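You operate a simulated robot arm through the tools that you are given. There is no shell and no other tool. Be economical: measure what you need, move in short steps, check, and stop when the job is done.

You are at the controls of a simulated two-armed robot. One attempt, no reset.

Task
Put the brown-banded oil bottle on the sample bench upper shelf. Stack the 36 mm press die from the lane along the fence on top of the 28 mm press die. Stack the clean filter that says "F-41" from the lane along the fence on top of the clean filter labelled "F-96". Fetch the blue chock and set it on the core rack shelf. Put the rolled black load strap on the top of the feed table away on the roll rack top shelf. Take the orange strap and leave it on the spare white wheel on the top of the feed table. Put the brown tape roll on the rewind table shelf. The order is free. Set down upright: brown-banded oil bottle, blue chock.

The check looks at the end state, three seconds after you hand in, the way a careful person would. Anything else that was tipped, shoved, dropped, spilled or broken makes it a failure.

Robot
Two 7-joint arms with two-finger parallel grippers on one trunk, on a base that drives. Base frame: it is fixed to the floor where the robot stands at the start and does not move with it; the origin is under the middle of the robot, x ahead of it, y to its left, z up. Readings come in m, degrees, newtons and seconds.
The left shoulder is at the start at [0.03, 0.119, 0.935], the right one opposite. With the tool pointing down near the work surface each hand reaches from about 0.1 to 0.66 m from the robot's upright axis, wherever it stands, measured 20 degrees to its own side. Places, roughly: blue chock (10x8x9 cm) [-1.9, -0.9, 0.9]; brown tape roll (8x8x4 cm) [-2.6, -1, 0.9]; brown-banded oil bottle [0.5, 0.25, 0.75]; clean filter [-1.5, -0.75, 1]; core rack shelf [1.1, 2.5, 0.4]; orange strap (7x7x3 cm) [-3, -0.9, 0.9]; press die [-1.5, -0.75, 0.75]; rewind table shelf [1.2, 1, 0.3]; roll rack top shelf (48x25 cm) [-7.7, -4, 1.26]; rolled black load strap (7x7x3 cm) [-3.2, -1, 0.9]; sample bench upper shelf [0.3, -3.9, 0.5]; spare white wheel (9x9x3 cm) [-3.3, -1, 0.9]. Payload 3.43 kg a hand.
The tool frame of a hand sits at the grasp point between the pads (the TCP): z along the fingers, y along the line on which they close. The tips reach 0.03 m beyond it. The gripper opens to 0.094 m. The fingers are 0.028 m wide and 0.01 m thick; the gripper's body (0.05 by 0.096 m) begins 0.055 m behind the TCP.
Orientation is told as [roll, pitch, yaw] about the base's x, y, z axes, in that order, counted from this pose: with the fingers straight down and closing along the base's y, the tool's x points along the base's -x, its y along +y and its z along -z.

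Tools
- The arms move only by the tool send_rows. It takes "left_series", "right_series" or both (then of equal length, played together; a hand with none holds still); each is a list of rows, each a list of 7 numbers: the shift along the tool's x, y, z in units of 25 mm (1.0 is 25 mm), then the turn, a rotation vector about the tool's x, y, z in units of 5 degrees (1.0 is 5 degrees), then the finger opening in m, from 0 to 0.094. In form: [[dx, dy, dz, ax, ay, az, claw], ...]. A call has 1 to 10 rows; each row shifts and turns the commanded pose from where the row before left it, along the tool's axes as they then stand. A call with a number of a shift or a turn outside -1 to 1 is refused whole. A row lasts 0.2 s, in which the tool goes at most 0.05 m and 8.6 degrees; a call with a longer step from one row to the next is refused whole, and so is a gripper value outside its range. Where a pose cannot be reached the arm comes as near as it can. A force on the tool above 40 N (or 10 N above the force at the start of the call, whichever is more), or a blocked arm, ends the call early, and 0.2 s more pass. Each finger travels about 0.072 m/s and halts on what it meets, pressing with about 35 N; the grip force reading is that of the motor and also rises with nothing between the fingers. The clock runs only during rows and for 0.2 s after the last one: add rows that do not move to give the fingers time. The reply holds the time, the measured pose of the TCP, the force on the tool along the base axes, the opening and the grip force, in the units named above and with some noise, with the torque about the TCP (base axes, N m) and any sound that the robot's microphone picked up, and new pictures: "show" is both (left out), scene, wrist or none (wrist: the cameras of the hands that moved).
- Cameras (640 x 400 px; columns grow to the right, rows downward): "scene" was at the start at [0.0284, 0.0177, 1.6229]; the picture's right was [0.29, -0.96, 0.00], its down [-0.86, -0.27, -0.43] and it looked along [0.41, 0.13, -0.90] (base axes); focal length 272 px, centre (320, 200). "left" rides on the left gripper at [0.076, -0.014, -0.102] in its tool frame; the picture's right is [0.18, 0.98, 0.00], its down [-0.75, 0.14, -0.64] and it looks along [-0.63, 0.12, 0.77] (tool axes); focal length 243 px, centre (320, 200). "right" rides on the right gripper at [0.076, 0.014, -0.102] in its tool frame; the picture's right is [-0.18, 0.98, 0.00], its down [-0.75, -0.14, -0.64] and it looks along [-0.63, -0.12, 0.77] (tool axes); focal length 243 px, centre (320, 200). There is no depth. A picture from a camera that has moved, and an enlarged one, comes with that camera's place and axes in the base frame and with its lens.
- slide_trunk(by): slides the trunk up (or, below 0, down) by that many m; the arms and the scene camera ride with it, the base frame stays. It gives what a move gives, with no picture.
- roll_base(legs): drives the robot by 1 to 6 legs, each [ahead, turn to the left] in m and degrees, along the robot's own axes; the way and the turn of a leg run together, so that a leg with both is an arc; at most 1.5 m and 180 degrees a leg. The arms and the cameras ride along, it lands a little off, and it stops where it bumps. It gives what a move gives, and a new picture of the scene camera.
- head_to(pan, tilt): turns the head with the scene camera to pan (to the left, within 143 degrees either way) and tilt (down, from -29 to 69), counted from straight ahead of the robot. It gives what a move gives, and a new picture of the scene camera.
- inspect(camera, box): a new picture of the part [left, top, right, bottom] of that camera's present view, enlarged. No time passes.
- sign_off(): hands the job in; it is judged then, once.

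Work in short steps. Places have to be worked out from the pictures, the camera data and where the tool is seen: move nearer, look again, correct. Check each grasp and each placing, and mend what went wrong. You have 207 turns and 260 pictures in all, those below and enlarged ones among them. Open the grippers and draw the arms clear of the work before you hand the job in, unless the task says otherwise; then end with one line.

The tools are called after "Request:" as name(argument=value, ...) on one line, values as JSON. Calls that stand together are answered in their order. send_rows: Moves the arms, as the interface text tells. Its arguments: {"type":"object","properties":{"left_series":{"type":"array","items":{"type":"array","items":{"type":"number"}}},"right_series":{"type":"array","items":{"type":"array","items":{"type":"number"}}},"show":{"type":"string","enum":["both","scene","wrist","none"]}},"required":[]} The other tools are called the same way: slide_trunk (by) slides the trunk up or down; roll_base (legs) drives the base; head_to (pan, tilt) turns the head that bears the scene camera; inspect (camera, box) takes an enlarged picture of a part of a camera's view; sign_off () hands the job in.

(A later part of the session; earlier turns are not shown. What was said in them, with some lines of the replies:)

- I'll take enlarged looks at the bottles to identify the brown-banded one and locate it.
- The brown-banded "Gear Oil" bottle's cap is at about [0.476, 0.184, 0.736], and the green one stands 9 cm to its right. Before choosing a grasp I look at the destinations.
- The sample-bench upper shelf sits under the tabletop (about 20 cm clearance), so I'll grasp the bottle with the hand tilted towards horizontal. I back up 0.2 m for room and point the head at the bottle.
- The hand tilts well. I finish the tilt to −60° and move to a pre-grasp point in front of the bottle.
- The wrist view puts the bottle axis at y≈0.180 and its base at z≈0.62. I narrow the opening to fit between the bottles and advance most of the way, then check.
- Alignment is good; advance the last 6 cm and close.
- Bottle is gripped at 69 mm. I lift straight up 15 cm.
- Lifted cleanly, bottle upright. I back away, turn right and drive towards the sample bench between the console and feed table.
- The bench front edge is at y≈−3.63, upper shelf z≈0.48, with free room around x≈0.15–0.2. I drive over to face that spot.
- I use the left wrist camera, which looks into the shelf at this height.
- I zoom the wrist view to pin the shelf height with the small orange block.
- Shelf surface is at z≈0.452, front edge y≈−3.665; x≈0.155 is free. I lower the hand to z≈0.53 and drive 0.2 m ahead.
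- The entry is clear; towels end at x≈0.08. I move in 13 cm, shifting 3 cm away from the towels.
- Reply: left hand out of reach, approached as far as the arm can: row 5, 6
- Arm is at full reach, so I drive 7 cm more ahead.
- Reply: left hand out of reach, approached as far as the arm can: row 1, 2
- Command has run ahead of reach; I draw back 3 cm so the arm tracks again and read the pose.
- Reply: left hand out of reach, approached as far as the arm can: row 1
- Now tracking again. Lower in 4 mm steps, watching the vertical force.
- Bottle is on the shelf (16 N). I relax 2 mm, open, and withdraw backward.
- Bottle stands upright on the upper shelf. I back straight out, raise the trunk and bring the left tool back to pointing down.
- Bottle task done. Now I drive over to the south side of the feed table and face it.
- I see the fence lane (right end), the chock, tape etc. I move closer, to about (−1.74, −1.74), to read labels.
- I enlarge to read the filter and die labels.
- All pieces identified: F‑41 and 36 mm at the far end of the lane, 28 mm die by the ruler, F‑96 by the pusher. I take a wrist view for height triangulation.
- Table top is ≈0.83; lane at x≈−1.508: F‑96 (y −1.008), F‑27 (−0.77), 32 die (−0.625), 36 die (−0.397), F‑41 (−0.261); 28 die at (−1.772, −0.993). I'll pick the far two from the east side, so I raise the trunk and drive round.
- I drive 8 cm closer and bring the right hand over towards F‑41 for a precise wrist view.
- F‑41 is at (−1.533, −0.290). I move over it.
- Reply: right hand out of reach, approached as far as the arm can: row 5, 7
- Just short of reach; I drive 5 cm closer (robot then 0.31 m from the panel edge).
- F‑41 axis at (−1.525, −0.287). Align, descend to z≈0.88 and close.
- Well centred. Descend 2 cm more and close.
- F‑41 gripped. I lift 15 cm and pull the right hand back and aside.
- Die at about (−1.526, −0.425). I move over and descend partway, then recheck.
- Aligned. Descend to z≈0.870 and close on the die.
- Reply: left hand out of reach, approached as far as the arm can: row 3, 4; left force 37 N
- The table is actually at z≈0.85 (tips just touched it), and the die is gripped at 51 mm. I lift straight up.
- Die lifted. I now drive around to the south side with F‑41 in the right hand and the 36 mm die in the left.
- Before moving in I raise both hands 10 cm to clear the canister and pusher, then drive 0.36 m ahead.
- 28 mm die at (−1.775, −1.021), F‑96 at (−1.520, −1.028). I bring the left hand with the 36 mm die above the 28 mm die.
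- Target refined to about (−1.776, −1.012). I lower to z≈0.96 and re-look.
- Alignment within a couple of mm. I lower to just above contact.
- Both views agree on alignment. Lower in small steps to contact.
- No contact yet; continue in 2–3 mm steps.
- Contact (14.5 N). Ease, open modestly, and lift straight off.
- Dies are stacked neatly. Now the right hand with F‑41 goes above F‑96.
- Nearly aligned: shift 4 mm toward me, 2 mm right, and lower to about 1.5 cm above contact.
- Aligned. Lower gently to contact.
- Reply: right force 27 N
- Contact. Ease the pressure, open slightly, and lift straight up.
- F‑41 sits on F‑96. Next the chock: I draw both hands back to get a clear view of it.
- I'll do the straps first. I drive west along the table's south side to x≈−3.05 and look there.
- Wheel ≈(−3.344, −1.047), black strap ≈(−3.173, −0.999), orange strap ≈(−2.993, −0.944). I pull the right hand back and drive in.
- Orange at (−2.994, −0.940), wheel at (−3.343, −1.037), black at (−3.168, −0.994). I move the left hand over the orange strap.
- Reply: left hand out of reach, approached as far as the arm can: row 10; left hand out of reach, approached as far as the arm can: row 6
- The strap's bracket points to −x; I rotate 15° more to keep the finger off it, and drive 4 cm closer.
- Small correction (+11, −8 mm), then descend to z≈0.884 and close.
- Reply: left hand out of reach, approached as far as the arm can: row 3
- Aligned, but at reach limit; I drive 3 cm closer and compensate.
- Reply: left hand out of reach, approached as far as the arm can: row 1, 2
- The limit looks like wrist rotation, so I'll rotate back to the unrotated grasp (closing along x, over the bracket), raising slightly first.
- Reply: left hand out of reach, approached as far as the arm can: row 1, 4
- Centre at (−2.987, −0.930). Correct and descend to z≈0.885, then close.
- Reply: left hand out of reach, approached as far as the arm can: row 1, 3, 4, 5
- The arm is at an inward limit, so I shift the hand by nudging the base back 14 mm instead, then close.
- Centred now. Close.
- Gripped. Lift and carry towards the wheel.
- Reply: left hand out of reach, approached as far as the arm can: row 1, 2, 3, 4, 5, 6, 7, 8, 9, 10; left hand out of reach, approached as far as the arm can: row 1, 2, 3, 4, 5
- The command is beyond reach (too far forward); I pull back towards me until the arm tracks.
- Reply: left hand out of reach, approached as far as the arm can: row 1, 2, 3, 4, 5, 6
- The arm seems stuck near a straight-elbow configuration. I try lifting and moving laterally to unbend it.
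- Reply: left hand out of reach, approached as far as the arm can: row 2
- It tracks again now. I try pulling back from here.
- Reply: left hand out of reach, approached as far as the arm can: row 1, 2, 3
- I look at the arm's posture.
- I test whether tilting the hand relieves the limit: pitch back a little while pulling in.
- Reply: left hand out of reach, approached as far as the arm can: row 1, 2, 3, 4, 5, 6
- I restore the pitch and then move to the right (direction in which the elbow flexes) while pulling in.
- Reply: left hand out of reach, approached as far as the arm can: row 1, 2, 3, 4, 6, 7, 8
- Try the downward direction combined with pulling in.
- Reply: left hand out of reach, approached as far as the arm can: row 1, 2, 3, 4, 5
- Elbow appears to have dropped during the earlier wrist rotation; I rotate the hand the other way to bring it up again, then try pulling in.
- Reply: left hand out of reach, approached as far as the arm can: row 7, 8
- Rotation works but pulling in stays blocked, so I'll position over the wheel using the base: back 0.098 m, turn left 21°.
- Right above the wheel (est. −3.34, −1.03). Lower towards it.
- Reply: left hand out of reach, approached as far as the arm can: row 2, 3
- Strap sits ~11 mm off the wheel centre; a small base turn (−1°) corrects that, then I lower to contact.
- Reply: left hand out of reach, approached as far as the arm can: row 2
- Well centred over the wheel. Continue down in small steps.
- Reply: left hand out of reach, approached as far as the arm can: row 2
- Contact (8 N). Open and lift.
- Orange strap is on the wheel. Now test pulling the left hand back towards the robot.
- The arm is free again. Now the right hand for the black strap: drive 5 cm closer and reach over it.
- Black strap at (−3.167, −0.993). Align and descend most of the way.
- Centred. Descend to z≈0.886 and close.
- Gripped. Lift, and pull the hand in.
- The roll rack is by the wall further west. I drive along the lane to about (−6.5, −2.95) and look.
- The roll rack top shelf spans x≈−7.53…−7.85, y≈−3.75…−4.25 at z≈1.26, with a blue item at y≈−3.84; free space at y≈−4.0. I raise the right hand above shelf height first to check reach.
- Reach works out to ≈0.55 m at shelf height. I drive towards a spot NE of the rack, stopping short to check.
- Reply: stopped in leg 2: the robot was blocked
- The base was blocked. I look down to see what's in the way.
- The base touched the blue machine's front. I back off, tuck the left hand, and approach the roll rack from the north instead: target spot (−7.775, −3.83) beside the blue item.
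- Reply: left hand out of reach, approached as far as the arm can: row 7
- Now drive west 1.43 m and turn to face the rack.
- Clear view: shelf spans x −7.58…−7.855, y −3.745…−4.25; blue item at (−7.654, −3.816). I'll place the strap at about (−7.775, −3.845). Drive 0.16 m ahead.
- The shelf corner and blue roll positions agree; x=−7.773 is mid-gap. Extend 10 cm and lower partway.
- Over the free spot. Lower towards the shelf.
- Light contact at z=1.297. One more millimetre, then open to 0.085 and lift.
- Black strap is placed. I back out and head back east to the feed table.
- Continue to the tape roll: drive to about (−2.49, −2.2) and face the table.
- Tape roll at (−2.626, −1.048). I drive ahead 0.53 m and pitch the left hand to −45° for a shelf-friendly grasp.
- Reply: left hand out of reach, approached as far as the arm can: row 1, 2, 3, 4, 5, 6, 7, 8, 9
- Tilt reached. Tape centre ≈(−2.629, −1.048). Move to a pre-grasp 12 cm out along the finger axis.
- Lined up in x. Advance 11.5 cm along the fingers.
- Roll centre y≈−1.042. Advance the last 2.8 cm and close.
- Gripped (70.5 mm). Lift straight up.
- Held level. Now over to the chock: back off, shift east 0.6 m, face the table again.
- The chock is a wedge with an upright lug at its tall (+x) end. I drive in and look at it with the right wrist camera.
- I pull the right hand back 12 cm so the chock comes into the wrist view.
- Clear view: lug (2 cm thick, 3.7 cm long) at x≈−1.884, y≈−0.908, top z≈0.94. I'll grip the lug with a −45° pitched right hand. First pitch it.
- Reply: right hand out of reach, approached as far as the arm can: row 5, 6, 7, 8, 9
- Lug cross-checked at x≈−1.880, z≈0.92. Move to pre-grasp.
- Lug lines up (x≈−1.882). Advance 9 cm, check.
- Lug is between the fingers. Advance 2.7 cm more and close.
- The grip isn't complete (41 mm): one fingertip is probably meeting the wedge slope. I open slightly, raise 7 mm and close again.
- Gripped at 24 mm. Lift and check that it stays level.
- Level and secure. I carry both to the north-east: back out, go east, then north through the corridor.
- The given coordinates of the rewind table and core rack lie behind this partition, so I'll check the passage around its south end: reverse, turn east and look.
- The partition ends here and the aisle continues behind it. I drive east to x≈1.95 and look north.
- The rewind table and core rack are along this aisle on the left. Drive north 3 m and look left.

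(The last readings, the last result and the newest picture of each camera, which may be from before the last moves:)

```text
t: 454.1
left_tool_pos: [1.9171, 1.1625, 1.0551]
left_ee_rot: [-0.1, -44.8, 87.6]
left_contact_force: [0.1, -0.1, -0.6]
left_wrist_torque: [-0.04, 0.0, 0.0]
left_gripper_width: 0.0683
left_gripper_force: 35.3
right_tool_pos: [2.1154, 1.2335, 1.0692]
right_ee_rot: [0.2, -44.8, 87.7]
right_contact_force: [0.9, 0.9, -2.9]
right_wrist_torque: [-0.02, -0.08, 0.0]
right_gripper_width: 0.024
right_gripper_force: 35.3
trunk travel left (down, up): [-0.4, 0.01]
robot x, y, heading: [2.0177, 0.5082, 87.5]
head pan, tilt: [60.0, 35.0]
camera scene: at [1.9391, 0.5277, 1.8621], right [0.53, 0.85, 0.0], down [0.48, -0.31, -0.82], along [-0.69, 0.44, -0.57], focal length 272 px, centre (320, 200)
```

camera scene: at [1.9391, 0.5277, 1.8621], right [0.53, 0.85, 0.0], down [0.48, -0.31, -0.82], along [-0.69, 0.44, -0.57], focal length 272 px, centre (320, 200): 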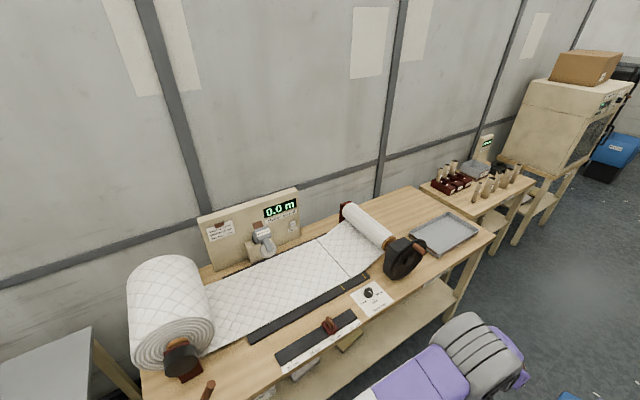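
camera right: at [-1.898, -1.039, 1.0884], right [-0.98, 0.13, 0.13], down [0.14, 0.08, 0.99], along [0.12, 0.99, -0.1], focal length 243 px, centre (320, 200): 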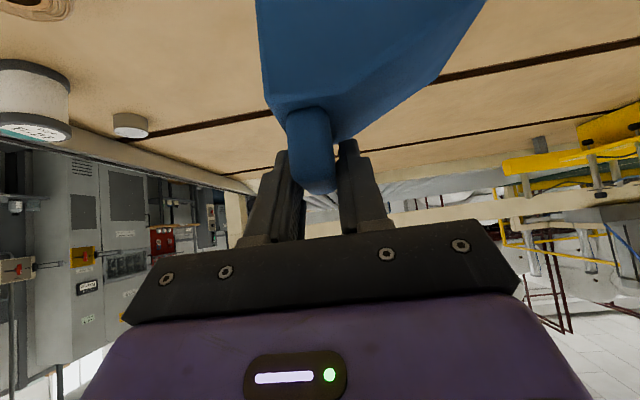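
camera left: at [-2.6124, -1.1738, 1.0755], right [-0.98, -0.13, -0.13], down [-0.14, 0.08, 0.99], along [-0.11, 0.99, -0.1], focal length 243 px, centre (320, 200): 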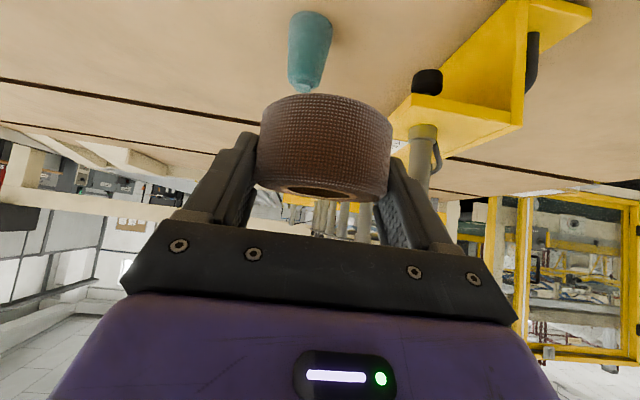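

Rewind table front edge x≈1.5 (y≈0.3–1.9), its shelf underneath; core table further north. I reposition to x≈2.35 to be able to face it.

Request:
roll_base(legs=[[0, 22], [-0.95, 0], [0, -20], [1.5, 0], [0.05, 0], [0, 90]])

Request:
head_to(pan=0, tilt=40)

```text
t: 472.9
left_tool_pos: [1.7216, 1.0475, 1.0564]
left_ee_rot: [-0.1, -44.7, 178.6]
left_contact_force: [0.4, -0.1, -0.5]
left_wrist_torque: [0.02, -0.01, -0.02]
left_gripper_width: 0.0684
left_gripper_force: 34.9
right_tool_pos: [1.6475, 1.2435, 1.0687]
right_ee_rot: [0.0, -44.9, 178.7]
right_contact_force: [-0.6, -0.3, -3.6]
right_wrist_torque: [0.1, -0.01, 0.01]
right_gripper_width: 0.024
right_gripper_force: 35.5
trunk travel left (down, up): [-0.4, 0.01]
robot x, y, heading: [2.3734, 1.1534, 178.5]
head pan, tilt: [60.0, 35.0]
camera scene: at [2.3556, 1.0794, 1.8621], right [-0.85, 0.52, 0.0], down [0.3, 0.49, -0.82], along [-0.43, -0.7, -0.57], focal length 272 px, centre (320, 200)
```

scene: 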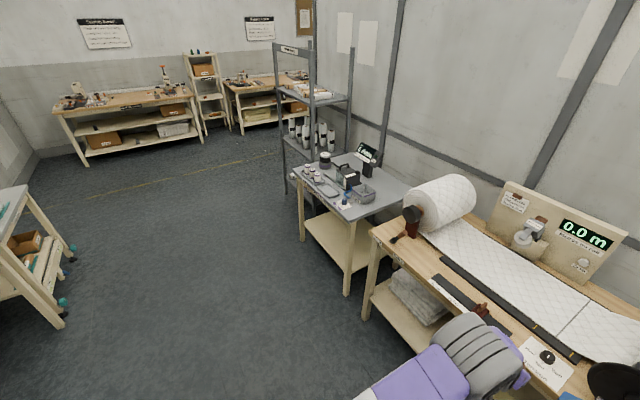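

```text
t: 474.2
left_tool_pos: [1.7224, 1.0468, 1.0555]
left_ee_rot: [0.0, -44.8, 178.6]
left_contact_force: [0.0, -1.5, -0.1]
left_wrist_torque: [0.0, 0.0, -0.05]
left_gripper_width: 0.0683
left_gripper_force: 34.3
right_tool_pos: [1.6485, 1.2445, 1.0687]
right_ee_rot: [0.1, -44.8, 178.7]
right_contact_force: [-0.9, 0.2, -2.6]
right_wrist_torque: [0.1, -0.03, 0.01]
right_gripper_width: 0.0237
right_gripper_force: 34.5
trunk travel left (down, up): [-0.4, 0.01]
robot x, y, heading: [2.3735, 1.1563, 178.7]
head pan, tilt: [0.0, 40.0]
camera scene: at [2.3164, 1.1567, 1.8545], right [0.02, 1.0, 0.0], down [0.64, -0.01, -0.77], along [-0.77, 0.02, -0.64], focal length 272 px, centre (320, 200)
```

scene: 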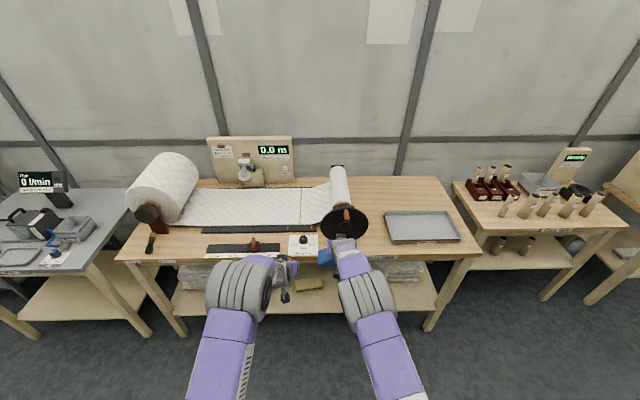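

I back up 12 cm and lower the trunk fully to look under the table.

Request:
roll_base(legs=[[-0.12, 0]])

Request:
slide_trunk(by=-0.4)

Request:
head_to(pan=0, tilt=32)

Request:
inspect(camera="left", box=[0, 0, 640, 400])

```text
t: 475.4
left_tool_pos: [1.8406, 1.0442, 1.0552]
left_ee_rot: [-0.1, -44.7, 178.6]
left_contact_force: [-0.3, 1.3, 0.3]
left_wrist_torque: [-0.01, 0.01, -0.02]
left_gripper_width: 0.0685
left_gripper_force: 35.2
right_tool_pos: [1.7678, 1.2431, 1.0695]
right_ee_rot: [0.0, -45.0, 178.6]
right_contact_force: [0.8, 0.1, -3.2]
right_wrist_torque: [0.1, 0.01, -0.01]
right_gripper_width: 0.0239
right_gripper_force: 35.3
trunk travel left (down, up): [-0.4, 0.01]
robot x, y, heading: [2.4901, 1.1556, 178.3]
head pan, tilt: [0.0, 40.0]
camera scene: at [2.436, 1.1541, 1.8544], right [0.02, 1.0, 0.0], down [0.64, -0.02, -0.77], along [-0.77, 0.02, -0.64], focal length 272 px, centre (320, 200)
```

scene: 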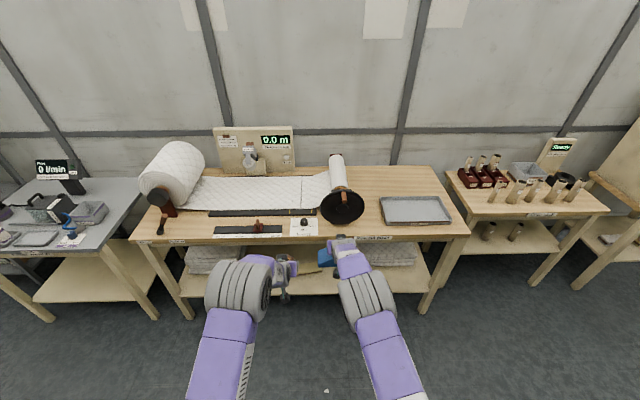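

```text
t: 479.3
left_tool_pos: [1.8429, 1.0448, 0.6557]
left_ee_rot: [-0.1, -44.9, 178.5]
left_contact_force: [0.5, -0.2, -2.0]
left_wrist_torque: [0.03, -0.04, 0.0]
left_gripper_width: 0.0684
left_gripper_force: 34.7
right_tool_pos: [1.7691, 1.2432, 0.6693]
right_ee_rot: [0.0, -44.9, 178.6]
right_contact_force: [-0.2, 0.3, -3.4]
right_wrist_torque: [0.07, -0.01, -0.03]
right_gripper_width: 0.0237
right_gripper_force: 34.5
trunk travel left (down, up): [0.0, 0.41]
robot x, y, heading: [2.4922, 1.152, 178.7]
head pan, tilt: [0.0, 40.0]
```

```text
t: 479.9
left_tool_pos: [1.8421, 1.0457, 0.656]
left_ee_rot: [0.0, -44.8, 178.5]
left_contact_force: [0.0, -0.1, -0.2]
left_wrist_torque: [-0.01, -0.03, 0.0]
left_gripper_width: 0.0684
left_gripper_force: 34.7
right_tool_pos: [1.7684, 1.2424, 0.6683]
right_ee_rot: [0.0, -45.0, 178.6]
right_contact_force: [1.0, 0.0, -3.7]
right_wrist_torque: [0.05, 0.0, 0.02]
right_gripper_width: 0.0239
right_gripper_force: 35.5
trunk travel left (down, up): [0.0, 0.41]
robot x, y, heading: [2.4925, 1.1523, 178.7]
head pan, tilt: [0.0, 32.0]
camera scene: at [2.4323, 1.1542, 1.4667], right [0.02, 1.0, 0.0], down [0.53, -0.01, -0.85], along [-0.85, 0.02, -0.53], focal length 272 px, centre (320, 200)
```

scene: 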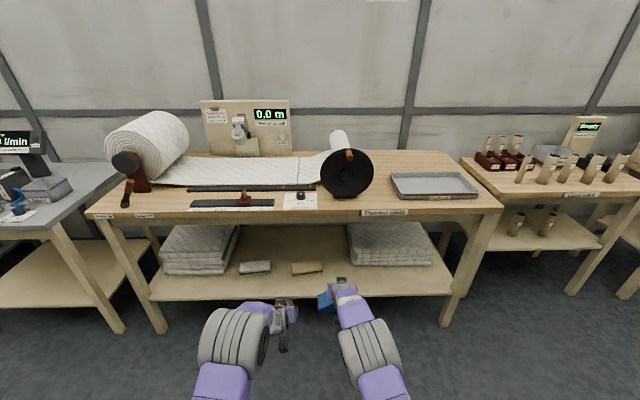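

```text
1.00 times, centred on (320, 200) of left (not enlarged: the box is as wide or as high as the picture)
camera zoom: at [1.9697, 1.0562, 0.6747], right [0.1, -0.99, -0.13], down [-0.09, -0.14, 0.99], along [-0.99, -0.09, -0.1], focal length 243 px, centre (320, 200)
```

zoom: 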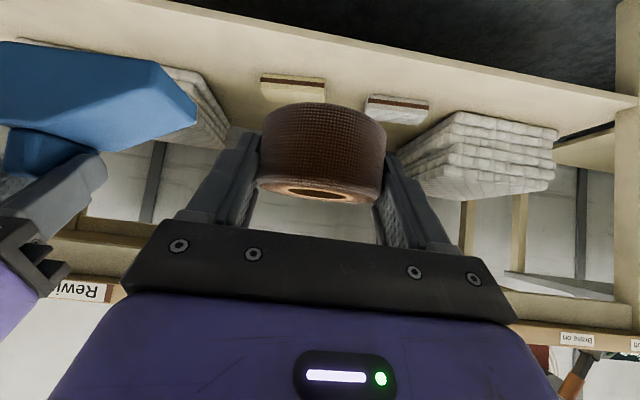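

Shelf z≈0.30, front edge x≈1.496, with a gap between the two small items at y≈0.96. I pull the right hand (chock) back clear, and lower the left hand, shifting it to y≈0.96.

Request:
send_rows(left_series=[[0.707, 0.34, 0.707, 0, 0, 0, 0.055], [0.707, 0.34, 0.707, 0, 0, 0, 0.055], [0.707, 0.34, 0.707, 0, 0, 0, 0.055], [0.707, 0.34, 0.707, 0, 0, 0, 0.055], [0.707, 0.34, 0.707, 0, 0, 0, 0.055], [0.707, 0.34, 0.707, 0, 0, 0, 0.055], [0.707, 0.34, 0.707, 0, 0, 0, 0.055], [0.707, 0.34, 0.707, 0, 0, 0, 0.055], [0.707, 0.34, 0.707, 0, 0, 0, 0.055], [0.707, 0.34, 0.707, 0, 0, 0, 0.055]], right_series=[[0.707, 0, -0.707, 0, 0, 0, 0.01], [0.707, 0, -0.707, 0, 0, 0, 0.01], [0.707, 0, -0.707, 0, 0, 0, 0.01], [0.707, 0, -0.707, 0, 0, 0, 0.01], [0.707, 0, -0.707, 0, 0, 0, 0.01], [0.707, 0, -0.707, 0, 0, 0, 0.01], [0.707, 0, -0.707, 0, 0, 0, 0.01], [0.707, 0, -0.707, 0, 0, 0, 0.01], [0.707, 0, -0.707, 0, 0, 0, 0.01], [0.707, 0, -0.707, 0, 0, 0, 0.01]], show="none")

```text
t: 482.1
left_tool_pos: [1.8414, 0.9579, 0.4049]
left_ee_rot: [-0.1, -44.7, 178.5]
left_contact_force: [0.2, -0.5, -1.1]
left_wrist_torque: [0.02, -0.01, -0.03]
left_gripper_width: 0.0683
left_gripper_force: 34.5
right_tool_pos: [2.0182, 1.236, 0.6687]
right_ee_rot: [0.0, -44.9, 178.6]
right_contact_force: [-0.2, -0.5, -3.0]
right_wrist_torque: [0.08, -0.01, 0.0]
right_gripper_width: 0.0242
right_gripper_force: 35.3
trunk travel left (down, up): [0.0, 0.41]
robot x, y, heading: [2.4894, 1.1531, 178.7]
head pan, tilt: [0.0, 32.0]
```

Both moved as planned. Drive ahead 0.34 m with the tape at z≈0.40 going under the tabletop.

Request:
roll_base(legs=[[0.34, 0]])

Request:
inspect(camera="left", box=[0, 0, 640, 400])

```text
t: 484.4
left_tool_pos: [1.4959, 0.9667, 0.4054]
left_ee_rot: [-0.1, -44.7, 178.5]
left_contact_force: [-0.2, -0.9, -1.1]
left_wrist_torque: [-0.03, -0.02, -0.02]
left_gripper_width: 0.068
left_gripper_force: 34.5
right_tool_pos: [1.6721, 1.2453, 0.6669]
right_ee_rot: [0.0, -44.8, 178.4]
right_contact_force: [-0.3, -0.2, -3.8]
right_wrist_torque: [0.08, -0.02, 0.02]
right_gripper_width: 0.0239
right_gripper_force: 34.8
trunk travel left (down, up): [0.0, 0.41]
robot x, y, heading: [2.1468, 1.1605, 178.6]
head pan, tilt: [0.0, 32.0]
camera scene: at [2.087, 1.1626, 1.4667], right [0.02, 1.0, 0.0], down [0.53, -0.01, -0.85], along [-0.85, 0.02, -0.53], focal length 272 px, centre (320, 200)
```

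scene: 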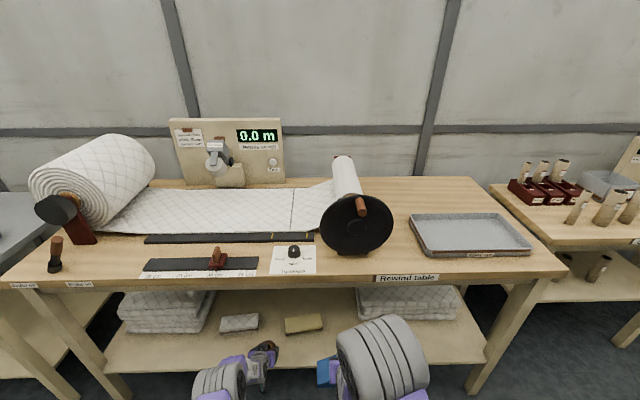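

```text
1.00 times, centred on (320, 200) of left (not enlarged: the box is as wide or as high as the picture)
camera zoom: at [1.6233, 0.9802, 0.4245], right [0.1, -0.99, -0.13], down [-0.09, -0.14, 0.99], along [-0.99, -0.09, -0.1], focal length 243 px, centre (320, 200)
```

zoom: 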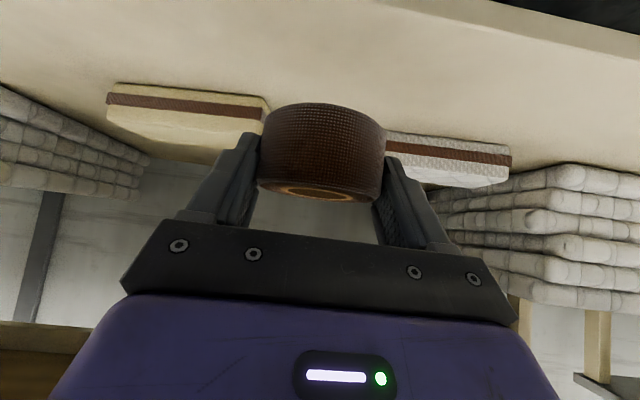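

Free gap in front of and between the two packs. Move in 6 cm and down 5 cm.

Request:
send_rows(left_series=[[-0.07, 0, 0.78, 0, 0, 0, 0.055], [-0.07, 0, 0.78, 0, 0, 0, 0.055], [-0.07, 0, 0.78, 0, 0, 0, 0.055], [-0.07, 0, 0.78, 0, 0, 0, 0.055]], show="wrist")

```text
t: 485.4
left_tool_pos: [1.462, 0.9707, 0.3762]
left_ee_rot: [0.0, -44.8, 178.5]
left_contact_force: [-0.2, 0.0, -0.6]
left_wrist_torque: [0.03, -0.02, 0.0]
left_gripper_width: 0.0684
left_gripper_force: 35.1
left hand out of reach, approached as far as the arm can: row 3, 4
right_tool_pos: [1.6726, 1.2446, 0.6679]
right_ee_rot: [0.0, -45.0, 178.4]
right_contact_force: [-0.3, -0.1, -2.7]
right_wrist_torque: [0.05, 0.0, 0.0]
right_gripper_width: 0.024
right_gripper_force: 35.5
trunk travel left (down, up): [0.0, 0.41]
robot x, y, heading: [2.1479, 1.162, 178.7]
head pan, tilt: [0.0, 32.0]
camera left: at [1.5888, 0.9836, 0.3947], right [0.1, -0.99, -0.13], down [-0.09, -0.14, 0.99], along [-0.99, -0.09, -0.1], focal length 243 px, centre (320, 200)
```

left: 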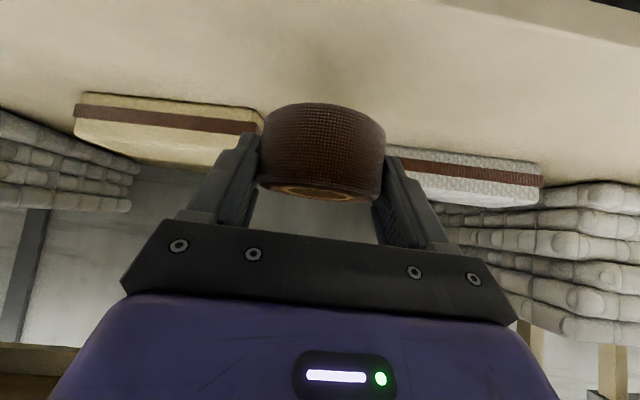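

At the reach limit; I pull back 5 cm and then drive 8 cm closer.

Request:
send_rows(left_series=[[0.707, 0, -0.707, 0, 0, 0, 0.055], [0.707, 0, -0.707, 0, 0, 0, 0.055]], right_series=[[0.5, 0, -0.5, 0, 0, 0, 0.01], [0.5, 0, -0.5, 0, 0, 0, 0.01]], show="none")

```text
t: 486.0
left_tool_pos: [1.5095, 0.9703, 0.3754]
left_ee_rot: [0.0, -44.9, 178.5]
left_contact_force: [0.4, -1.0, -0.4]
left_wrist_torque: [0.02, -0.01, -0.03]
left_gripper_width: 0.0683
left_gripper_force: 35.1
right_tool_pos: [1.7076, 1.2444, 0.6682]
right_ee_rot: [0.0, -44.9, 178.6]
right_contact_force: [-0.2, 0.2, -3.1]
right_wrist_torque: [0.12, -0.01, 0.0]
right_gripper_width: 0.0242
right_gripper_force: 34.7
trunk travel left (down, up): [0.0, 0.41]
robot x, y, heading: [2.1489, 1.1634, 178.7]
head pan, tilt: [0.0, 32.0]
```

Request:
roll_base(legs=[[0.08, 0]])

Request:
send_rows(left_series=[[0.3, 0, 0.3, 0, 0, 0, 0.055], [0.3, 0, 0.3, 0, 0, 0, 0.055], [0.2, 0, 0.2, 0, 0, 0, 0.055]], show="wrist")

```text
t: 487.1
left_tool_pos: [1.433, 0.9722, 0.3743]
left_ee_rot: [-0.1, -44.7, 178.6]
left_contact_force: [0.7, -0.2, -0.4]
left_wrist_torque: [0.0, 0.01, 0.01]
left_gripper_width: 0.0683
left_gripper_force: 35.3
right_tool_pos: [1.6283, 1.2444, 0.6674]
right_ee_rot: [0.0, -44.9, 178.6]
right_contact_force: [-0.4, 0.5, -3.5]
right_wrist_torque: [0.07, -0.04, -0.03]
right_gripper_width: 0.0241
right_gripper_force: 34.9
trunk travel left (down, up): [0.0, 0.41]
robot x, y, heading: [2.0687, 1.1636, 178.7]
head pan, tilt: [0.0, 32.0]
camera scene: at [2.008, 1.1643, 1.4666], right [0.02, 1.0, 0.0], down [0.53, -0.01, -0.85], along [-0.85, 0.02, -0.53], focal length 272 px, centre (320, 200)
```

scene: 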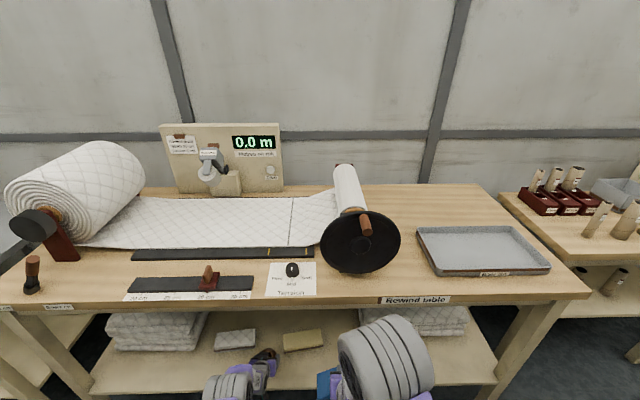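

```text
t: 487.9
left_tool_pos: [1.4334, 0.9709, 0.3458]
left_ee_rot: [-0.1, -44.7, 178.6]
left_contact_force: [0.4, 0.5, -0.7]
left_wrist_torque: [0.01, 0.0, 0.0]
left_gripper_width: 0.0682
left_gripper_force: 35.3
right_tool_pos: [1.6283, 1.2457, 0.6673]
right_ee_rot: [0.0, -44.9, 178.6]
right_contact_force: [-0.1, -0.5, -3.8]
right_wrist_torque: [0.1, 0.03, 0.0]
right_gripper_width: 0.024
right_gripper_force: 35.2
trunk travel left (down, up): [0.0, 0.41]
robot x, y, heading: [2.0649, 1.1658, 178.6]
head pan, tilt: [0.0, 32.0]
camera left: at [1.5608, 0.9828, 0.3649], right [0.11, -0.99, -0.13], down [-0.09, -0.14, 0.99], along [-0.99, -0.09, -0.1], focal length 243 px, centre (320, 200)
```

left: 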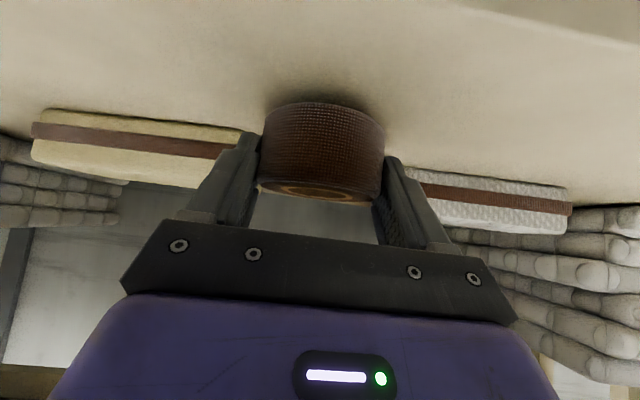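

Almost down. Lower in 3 mm steps to contact.

Request:
send_rows(left_series=[[0.085, 0, 0.085, 0, 0, 0, 0.055], [0.085, 0, 0.085, 0, 0, 0, 0.055], [0.085, 0, 0.085, 0, 0, 0, 0.055], [0, 0, 0, 0, 0, 0, 0.055]], show="none")

```text
t: 488.9
left_tool_pos: [1.4325, 0.9701, 0.3373]
left_ee_rot: [0.0, -44.7, 178.6]
left_contact_force: [-0.6, 0.4, -0.9]
left_wrist_torque: [0.03, -0.01, 0.03]
left_gripper_width: 0.0683
left_gripper_force: 34.7
right_tool_pos: [1.6295, 1.2456, 0.6673]
right_ee_rot: [0.0, -44.9, 178.6]
right_contact_force: [0.5, -0.6, -3.4]
right_wrist_torque: [0.09, -0.02, 0.0]
right_gripper_width: 0.024
right_gripper_force: 35.0
trunk travel left (down, up): [0.0, 0.41]
robot x, y, heading: [2.0693, 1.1656, 178.9]
head pan, tilt: [0.0, 32.0]
```

Request:
send_rows(left_series=[[0.085, 0, 0.085, 0, 0, 0, 0.055], [0.085, 0, 0.085, 0, 0, 0, 0.055], [0, 0, 0, 0, 0, 0, 0.055]], show="none")

```text
t: 489.7
left_tool_pos: [1.4306, 0.9707, 0.3356]
left_ee_rot: [0.1, -45.2, 178.5]
left_contact_force: [11.2, 0.1, 31.5]
left_wrist_torque: [0.02, -0.47, -0.01]
left_gripper_width: 0.0684
left_gripper_force: 34.9
right_tool_pos: [1.6306, 1.2452, 0.6688]
right_ee_rot: [0.1, -45.0, 178.6]
right_contact_force: [-0.4, -0.5, -2.8]
right_wrist_torque: [0.07, 0.01, 0.0]
right_gripper_width: 0.0239
right_gripper_force: 34.9
trunk travel left (down, up): [0.0, 0.41]
robot x, y, heading: [2.0739, 1.1662, 178.7]
head pan, tilt: [0.0, 32.0]
```

Contact. Ease off, open, withdraw back along the fingers.

Request:
send_rows(left_series=[[-0.1, 0, -0.1, 0, 0, 0, 0.055], [0, 0, 0, 0, 0, 0, 0.083], [0, 0, 0, 0, 0, 0, 0.083], [0, 0, 0, 0, 0, 0, 0.083], [0, 0, -0.5, 0, 0, 0, 0.083], [0, 0, -1, 0, 0, 0, 0.083], [0, 0, -1, 0, 0, 0, 0.083], [0.5, 0, -1, 0, 0, 0, 0.083], [0.7, 0, -0.7, 0, 0, 0, 0.083]], show="both")

```text
t: 491.7
left_tool_pos: [1.5265, 0.9709, 0.3907]
left_ee_rot: [0.0, -44.9, 178.5]
left_contact_force: [0.0, 0.4, -0.3]
left_wrist_torque: [0.02, -0.01, -0.01]
left_gripper_width: 0.083
left_gripper_force: 0.0
right_tool_pos: [1.628, 1.246, 0.6669]
right_ee_rot: [0.0, -44.8, 178.6]
right_contact_force: [0.0, 0.4, -3.5]
right_wrist_torque: [0.1, 0.01, -0.01]
right_gripper_width: 0.0241
right_gripper_force: 35.3
trunk travel left (down, up): [0.0, 0.41]
robot x, y, heading: [2.0677, 1.1628, 178.5]
head pan, tilt: [0.0, 32.0]
camera scene: at [2.0086, 1.1643, 1.4667], right [0.02, 1.0, 0.0], down [0.53, -0.01, -0.85], along [-0.85, 0.02, -0.53], focal length 272 px, centre (320, 200)
camera left: at [1.6553, 0.9821, 0.4097], right [0.1, -0.99, -0.13], down [-0.09, -0.14, 0.99], along [-0.99, -0.09, -0.1], focal length 243 px, centre (320, 200)
```

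scene: 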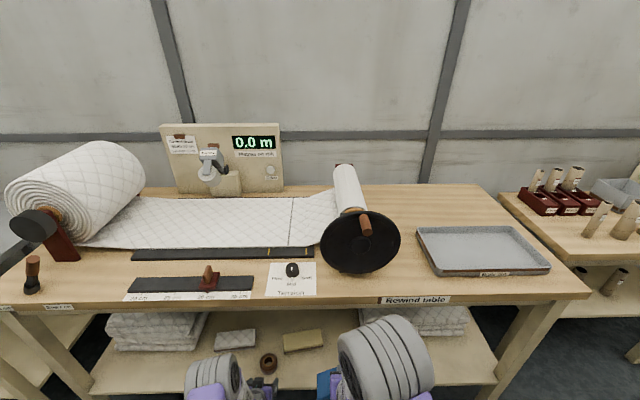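
left: 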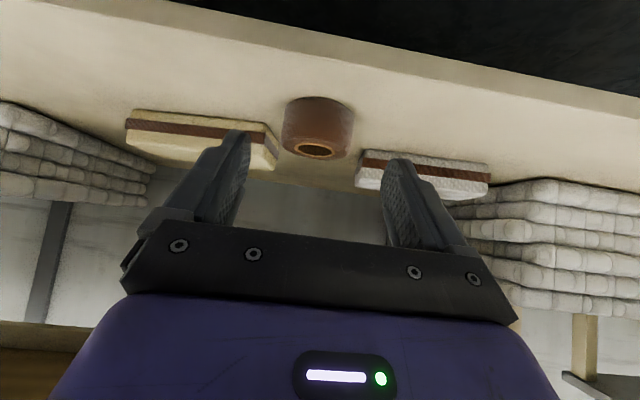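

Tape roll is on the rewind shelf. I back out and go north to the core rack.

Request:
roll_base(legs=[[-0.42, 0], [0, -90], [1.25, 0], [0, 90]])

Request:
inspect(camera="right", box=[0, 0, 640, 400])

```text
t: 507.8
left_tool_pos: [1.9475, 2.1736, 0.3892]
left_ee_rot: [-0.1, -44.7, -177.4]
left_contact_force: [-0.3, -0.3, -0.2]
left_wrist_torque: [-0.04, -0.01, -0.01]
left_gripper_width: 0.083
left_gripper_force: 0.0
right_tool_pos: [2.0295, 2.454, 0.6673]
right_ee_rot: [0.0, -44.9, -177.3]
right_contact_force: [0.2, 0.0, -3.1]
right_wrist_torque: [0.08, 0.0, 0.0]
right_gripper_width: 0.0239
right_gripper_force: 34.9
trunk travel left (down, up): [0.0, 0.41]
robot x, y, heading: [2.4757, 2.4017, -177.4]
head pan, tilt: [0.0, 32.0]
camera scene: at [2.4139, 2.3999, 1.4667], right [-0.05, 1.0, 0.0], down [0.53, 0.03, -0.85], along [-0.85, -0.04, -0.53], focal length 272 px, centre (320, 200)
```

scene: 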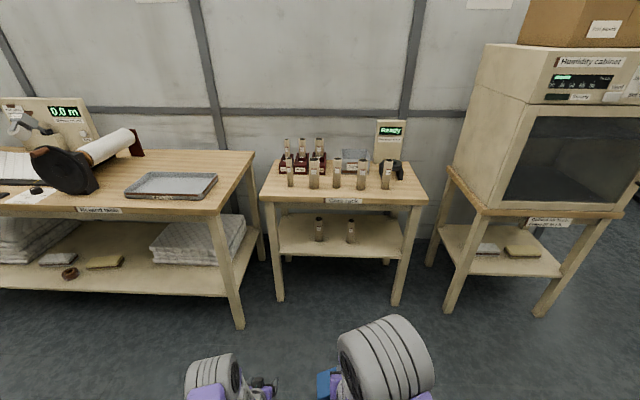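

```text
1.00 times, centred on (320, 200) of right (not enlarged: the box is as wide or as high as the picture)
camera zoom: at [2.1557, 2.4459, 0.6863], right [-0.08, -0.99, 0.13], down [-0.09, 0.14, 0.99], along [-0.99, 0.07, -0.1], focal length 243 px, centre (320, 200)
```

zoom: 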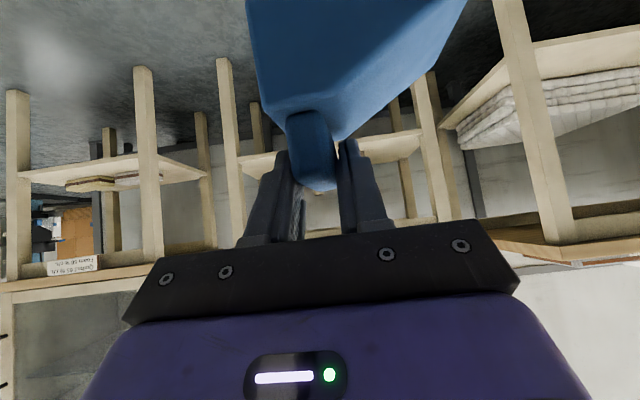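

Core rack shelf: z≈0.4, front edge x≈1.30, two cores at y≈2.34 and 2.52; free on the right. I retract the left hand, lower the right and shift it right.

Request:
send_rows(left_series=[[0, 0, -1, 0, 0, 0, 0.083], [0, 0, -1, 0, 0, 0, 0.083], [0, 0, -1, 0, 0, 0, 0.083], [0, 0, -1, 0, 0, 0, 0.083], [0, 0, -1, 0, 0, 0, 0.083], [0, 0, -1, 0, 0, 0, 0.083], [0, 0, -1, 0, 0, 0, 0.083], [0, 0, -1, 0, 0, 0, 0.083], [0, 0, -1, 0, 0, 0, 0.083], [0, 0, -1, 0, 0, 0, 0.083]], right_series=[[0.42, -0.8, 0.42, 0, 0, 0, 0.01], [0.42, -0.8, 0.42, 0, 0, 0, 0.01], [0.42, -0.8, 0.42, 0, 0, 0, 0.01], [0.42, -0.8, 0.42, 0, 0, 0, 0.01], [0.42, -0.8, 0.42, 0, 0, 0, 0.01], [0.42, -0.8, 0.42, 0, 0, 0, 0.01], [0.42, -0.8, 0.42, 0, 0, 0, 0.01], [0.42, -0.8, 0.42, 0, 0, 0, 0.01], [0.42, -0.8, 0.42, 0, 0, 0, 0.01], [0.42, -0.8, 0.42, 0, 0, 0, 0.01]], show="none")

Request:
roll_base(legs=[[0.4, -2.5]])

Request:
inspect(camera="right", box=[0, 0, 640, 400])

```text
t: 510.0
left_tool_pos: [2.1247, 2.1808, 0.5697]
left_ee_rot: [-0.1, -44.8, -177.4]
left_contact_force: [-0.4, 0.3, 0.2]
left_wrist_torque: [0.02, -0.02, 0.0]
left_gripper_width: 0.0831
left_gripper_force: 0.2
right_tool_pos: [2.0206, 2.6547, 0.5168]
right_ee_rot: [0.0, -44.8, -177.3]
right_contact_force: [-0.8, -0.1, -3.7]
right_wrist_torque: [0.1, 0.0, 0.0]
right_gripper_width: 0.0239
right_gripper_force: 35.0
trunk travel left (down, up): [0.0, 0.41]
robot x, y, heading: [2.4695, 2.4027, -177.5]
head pan, tilt: [0.0, 32.0]
```

```text
t: 512.5
left_tool_pos: [1.7165, 2.1858, 0.5683]
left_ee_rot: [-0.1, -44.7, -180.0]
left_contact_force: [0.3, 0.1, 0.2]
left_wrist_torque: [-0.03, 0.02, 0.01]
left_gripper_width: 0.0831
left_gripper_force: 0.1
right_tool_pos: [1.6338, 2.6637, 0.5175]
right_ee_rot: [0.0, -44.8, -179.8]
right_contact_force: [0.4, -0.3, -2.8]
right_wrist_torque: [0.07, 0.0, 0.01]
right_gripper_width: 0.0239
right_gripper_force: 34.9
trunk travel left (down, up): [0.0, 0.41]
robot x, y, heading: [2.0762, 2.3922, -179.8]
head pan, tilt: [0.0, 32.0]
camera scene: at [2.0151, 2.3924, 1.4667], right [0.0, 1.0, 0.0], down [0.53, 0.0, -0.85], along [-0.85, 0.0, -0.53], focal length 272 px, centre (320, 200)
```

scene: 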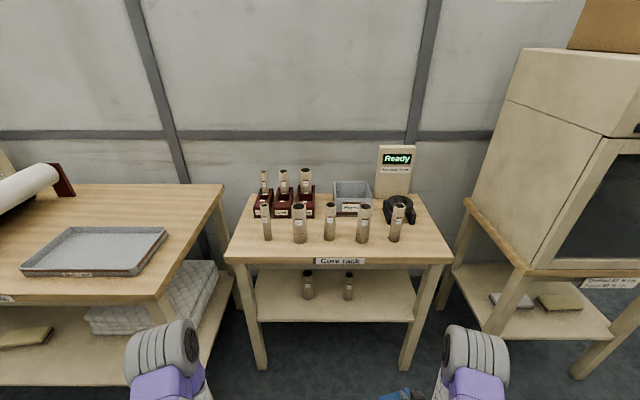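

```text
1.00 times, centred on (320, 200) of right (not enlarged: the box is as wide or as high as the picture)
camera zoom: at [1.7596, 2.6497, 0.5363], right [-0.13, -0.98, 0.13], down [-0.08, 0.14, 0.99], along [-0.99, 0.11, -0.1], focal length 243 px, centre (320, 200)
```

zoom: 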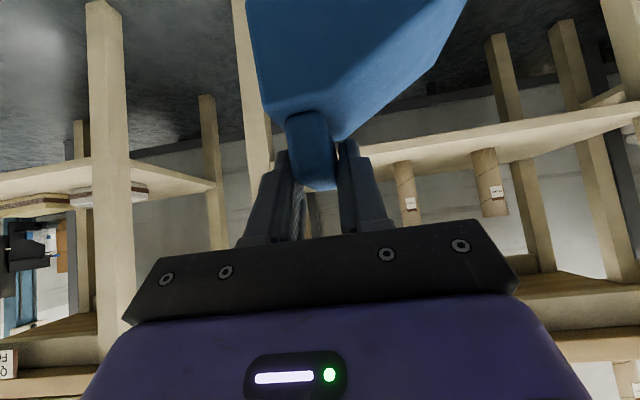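

Shelf edge x≈1.29; right core at (1.176, 2.524). I shift the chock 1.5 cm right, draw the left hand back a bit, and drive 0.28 m ahead.

Request:
send_rows(left_series=[[0.5, 0, -0.9, 0, 0, 0, 0.083], [0.5, 0, -0.9, 0, 0, 0, 0.083]], right_series=[[0, -0.35, 0, 0, 0, 0, 0.01], [0, -0.35, 0, 0, 0, 0, 0.01]], show="none")

Request:
roll_base(legs=[[0.28, 0]])

Request:
inspect(camera="right", box=[0, 0, 640, 400])

```text
t: 513.1
left_tool_pos: [1.74, 2.1806, 0.5557]
left_ee_rot: [-0.1, -44.9, -179.8]
left_contact_force: [0.7, 0.1, -1.1]
left_wrist_torque: [0.02, 0.01, 0.03]
left_gripper_width: 0.083
left_gripper_force: 0.0
left hand out of reach, approached as far as the arm can: row 1, 2
right_tool_pos: [1.6332, 2.6792, 0.5173]
right_ee_rot: [0.1, -44.8, -179.8]
right_contact_force: [0.4, 1.1, -4.1]
right_wrist_torque: [0.08, -0.01, -0.04]
right_gripper_width: 0.0241
right_gripper_force: 34.7
trunk travel left (down, up): [0.0, 0.41]
robot x, y, heading: [2.0732, 2.3919, -179.7]
head pan, tilt: [0.0, 32.0]
```

```text
t: 515.1
left_tool_pos: [1.4546, 2.1773, 0.555]
left_ee_rot: [-0.1, -44.7, -179.8]
left_contact_force: [-0.1, -0.2, -0.3]
left_wrist_torque: [-0.02, 0.01, 0.02]
left_gripper_width: 0.0831
left_gripper_force: 0.1
right_tool_pos: [1.3486, 2.6787, 0.5175]
right_ee_rot: [0.0, -44.7, -179.7]
right_contact_force: [0.0, 0.7, -3.4]
right_wrist_torque: [0.06, -0.04, -0.02]
right_gripper_width: 0.024
right_gripper_force: 34.8
trunk travel left (down, up): [0.0, 0.41]
robot x, y, heading: [1.7887, 2.3922, -179.7]
head pan, tilt: [0.0, 32.0]
camera scene: at [1.7296, 2.391, 1.4667], right [-0.01, 1.0, 0.0], down [0.53, 0.0, -0.85], along [-0.85, 0.0, -0.53], focal length 272 px, centre (320, 200)
```

scene: 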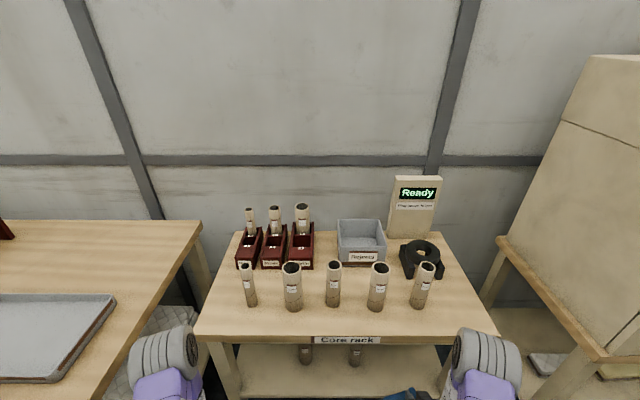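

```text
1.00 times, centred on (320, 200) of right (not enlarged: the box is as wide or as high as the picture)
camera zoom: at [1.4739, 2.6652, 0.5361], right [-0.13, -0.98, 0.13], down [-0.08, 0.14, 0.99], along [-0.99, 0.11, -0.1], focal length 243 px, centre (320, 200)
```

zoom: 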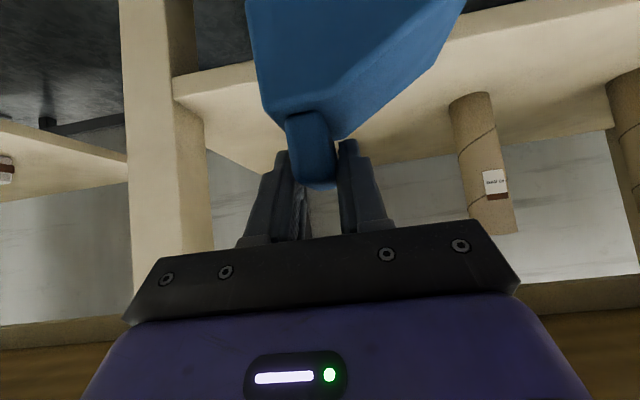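

Path is clear (leg at y≈2.79, core edge at y≈2.54). Move the chock in 12.5 cm.

Request:
send_rows(right_series=[[-0.707, 0, 0.707, 0, 0, 0, 0.01], [-0.707, 0, 0.707, 0, 0, 0, 0.01], [-0.707, 0, 0.707, 0, 0, 0, 0.01], [-0.707, 0, 0.707, 0, 0, 0, 0.01], [-0.707, 0, 0.707, 0, 0, 0, 0.01]], show="wrist")

```text
t: 516.3
left_tool_pos: [1.4542, 2.1773, 0.5555]
left_ee_rot: [-0.1, -44.8, -179.9]
left_contact_force: [-0.1, 1.2, 0.6]
left_wrist_torque: [0.0, 0.01, 0.03]
left_gripper_width: 0.083
left_gripper_force: 0.1
right_tool_pos: [1.2237, 2.6769, 0.5173]
right_ee_rot: [0.1, -44.8, -179.8]
right_contact_force: [0.7, 0.0, -3.8]
right_wrist_torque: [0.07, 0.03, 0.02]
right_gripper_width: 0.0239
right_gripper_force: 34.7
trunk travel left (down, up): [0.0, 0.41]
robot x, y, heading: [1.7884, 2.3917, -179.7]
head pan, tilt: [0.0, 32.0]
camera right: at [1.3498, 2.6633, 0.5353], right [-0.13, -0.98, 0.13], down [-0.08, 0.14, 0.99], along [-0.99, 0.11, -0.1], focal length 243 px, centre (320, 200)
```

right: 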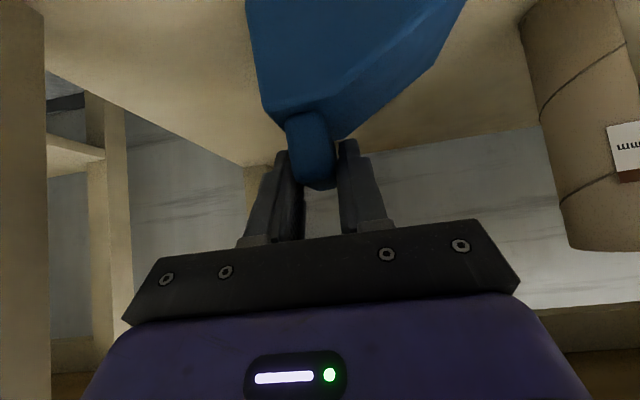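

In place over the shelf. Lower in small steps to contact.

Request:
send_rows(right_series=[[0.2, 0, 0.2, 0, 0, 0, 0.01], [0.15, 0, 0.15, 0, 0, 0, 0.01], [0.1, 0, 0.1, 0, 0, 0, 0.01], [0, 0, 0, 0, 0, 0, 0.01]], show="none")

```text
t: 517.0
left_tool_pos: [1.4574, 2.1776, 0.5571]
left_ee_rot: [-0.2, -44.9, -179.8]
left_contact_force: [0.8, 1.1, 0.2]
left_wrist_torque: [-0.01, -0.04, 0.02]
left_gripper_width: 0.0828
left_gripper_force: 0.1
right_tool_pos: [1.2245, 2.6806, 0.5084]
right_ee_rot: [-0.3, -45.5, -179.7]
right_contact_force: [19.1, -3.5, 24.6]
right_wrist_torque: [-0.27, -0.62, 0.27]
right_gripper_width: 0.0243
right_gripper_force: 35.0
trunk travel left (down, up): [0.0, 0.41]
robot x, y, heading: [1.794, 2.3917, -179.6]
head pan, tilt: [0.0, 32.0]
stopped in row 3 (right hand): the force on the tool passed its limit at 46 N (the readings are from after the stop); the commanded pose is now the measured one
```

Contact at z≈0.508. Ease 2 mm, then open modestly.

Request:
send_rows(right_series=[[-0.06, 0, -0.06, 0, 0, 0, 0.01], [0, 0, 0, 0, 0, 0, 0.045], [0, 0, 0, 0, 0, 0, 0.045], [0, 0, 0, 0, 0, 0, 0.045]], show="wrist")

```text
t: 518.0
left_tool_pos: [1.4561, 2.1788, 0.555]
left_ee_rot: [-0.1, -44.7, -179.9]
left_contact_force: [-0.7, 0.6, -0.4]
left_wrist_torque: [-0.04, 0.01, 0.01]
left_gripper_width: 0.0832
left_gripper_force: 0.1
right_tool_pos: [1.2227, 2.6824, 0.5082]
right_ee_rot: [-0.2, -45.3, -179.8]
right_contact_force: [0.3, -0.1, 1.3]
right_wrist_torque: [0.01, 0.02, 0.03]
right_gripper_width: 0.0451
right_gripper_force: 0.0
trunk travel left (down, up): [0.0, 0.41]
robot x, y, heading: [1.7929, 2.3894, -179.5]
head pan, tilt: [0.0, 32.0]
camera right: at [1.349, 2.6679, 0.5266], right [-0.13, -0.98, 0.13], down [-0.07, 0.14, 0.99], along [-0.99, 0.12, -0.09], focal length 243 px, centre (320, 200)
```

right: 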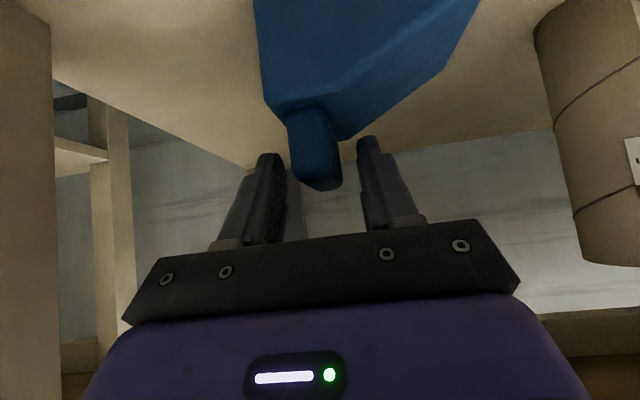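

Released, chock stands steady. Withdraw backward, slightly rising.

Request:
send_rows(right_series=[[0.3, 0, -0.6, 0, 0, 0, 0.045], [0.5, 0, -0.8, 0, 0, 0, 0.045], [0.6, 0, -0.8, 0, 0, 0, 0.045], [0.7, 0, -0.7, 0, 0, 0, 0.045], [0.7, 0, -0.7, 0, 0, 0, 0.045]], show="wrist")

Request:
roll_base(legs=[[-0.5, 0]])

Request:
inspect(camera="scene", box=[220, 140, 460, 290])

```text
t: 519.2
left_tool_pos: [1.4537, 2.1788, 0.5567]
left_ee_rot: [-0.1, -44.9, -179.9]
left_contact_force: [0.1, 0.1, -0.8]
left_wrist_torque: [0.02, -0.02, -0.03]
left_gripper_width: 0.0831
left_gripper_force: 0.1
right_tool_pos: [1.3355, 2.6803, 0.5228]
right_ee_rot: [-0.3, -45.3, -179.8]
right_contact_force: [-0.1, -0.3, -0.8]
right_wrist_torque: [0.03, -0.02, 0.02]
right_gripper_width: 0.0453
right_gripper_force: 0.0
trunk travel left (down, up): [0.0, 0.41]
robot x, y, heading: [1.7871, 2.3927, -179.8]
head pan, tilt: [0.0, 32.0]
camera right: at [1.4615, 2.6659, 0.5396], right [-0.13, -0.98, 0.13], down [-0.07, 0.14, 0.99], along [-0.99, 0.12, -0.09], focal length 243 px, centre (320, 200)
```

right: 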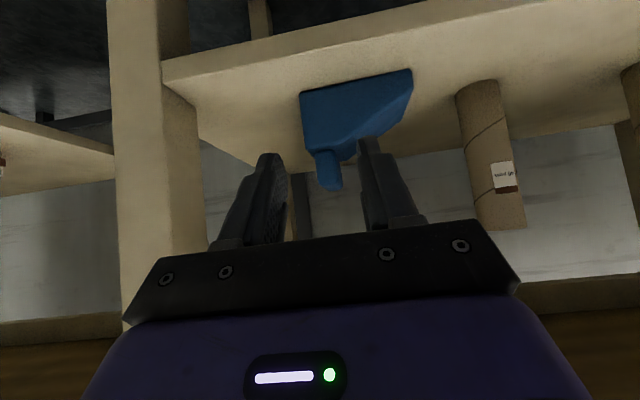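

```text
t: 522.1
left_tool_pos: [1.9471, 2.1809, 0.5558]
left_ee_rot: [-0.2, -44.8, 179.8]
left_contact_force: [0.5, -0.1, -0.2]
left_wrist_torque: [-0.02, -0.01, 0.02]
left_gripper_width: 0.0829
left_gripper_force: 0.1
right_tool_pos: [1.83, 2.6831, 0.521]
right_ee_rot: [-0.2, -45.3, 180.0]
right_contact_force: [-0.2, -0.2, 0.4]
right_wrist_torque: [0.02, -0.01, -0.01]
right_gripper_width: 0.0449
right_gripper_force: 0.1
trunk travel left (down, up): [0.0, 0.41]
robot x, y, heading: [2.2817, 2.3909, 179.9]
head pan, tilt: [0.0, 32.0]
camera scene: at [2.2236, 2.3919, 1.4667], right [0.0, 1.0, 0.0], down [0.53, 0.0, -0.85], along [-0.85, 0.0, -0.53], focal length 272 px, centre (320, 200)
```

scene: 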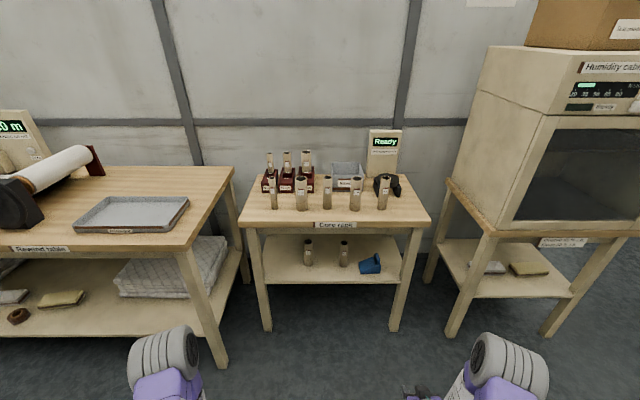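

```text
2.67 times, centred on (340, 215) of scene
camera zoom: at [2.2236, 2.3919, 1.4667], right [0.0, 1.0, 0.0], down [0.53, 0.0, -0.85], along [-0.85, 0.0, -0.53], focal length 726 px, centre (267, 160)
```

zoom: 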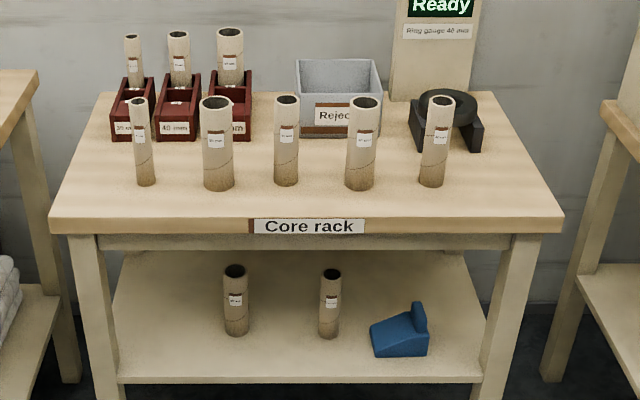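

All seven pieces are placed: chock upright on the core rack, tape on the rewind shelf, and I saw the others standing as set. I open the grippers fully and hand in.

Request:
send_rows(left_series=[[0, 0, 0, 0, 0, 0, 0.094], [0, 0, 0, 0, 0, 0, 0.094]], right_series=[[0, 0, 0, 0, 0, 0, 0.094], [0, 0, 0, 0, 0, 0, 0.094]], show="none")

Request:
sign_off()

```text
t: 522.7
left_tool_pos: [1.9462, 2.1808, 0.5561]
left_ee_rot: [-0.1, -44.8, 179.7]
left_contact_force: [-0.8, -0.8, -0.5]
left_wrist_torque: [0.01, -0.03, 0.01]
left_gripper_width: 0.0941
left_gripper_force: 0.0
right_tool_pos: [1.8293, 2.6835, 0.5218]
right_ee_rot: [-0.1, -45.2, 179.9]
right_contact_force: [0.0, 0.6, 0.4]
right_wrist_torque: [0.0, -0.03, 0.01]
right_gripper_width: 0.0938
right_gripper_force: 0.0
trunk travel left (down, up): [0.0, 0.41]
robot x, y, heading: [2.2845, 2.3935, 180.1]
head pan, tilt: [0.0, 32.0]
```

```text
The job is handed in.
```

All seven items are placed as asked and the job is handed in, with the bottle and chock upright; on the way to the roll rack the base bumped the blue machine, and I saw nothing moved there.
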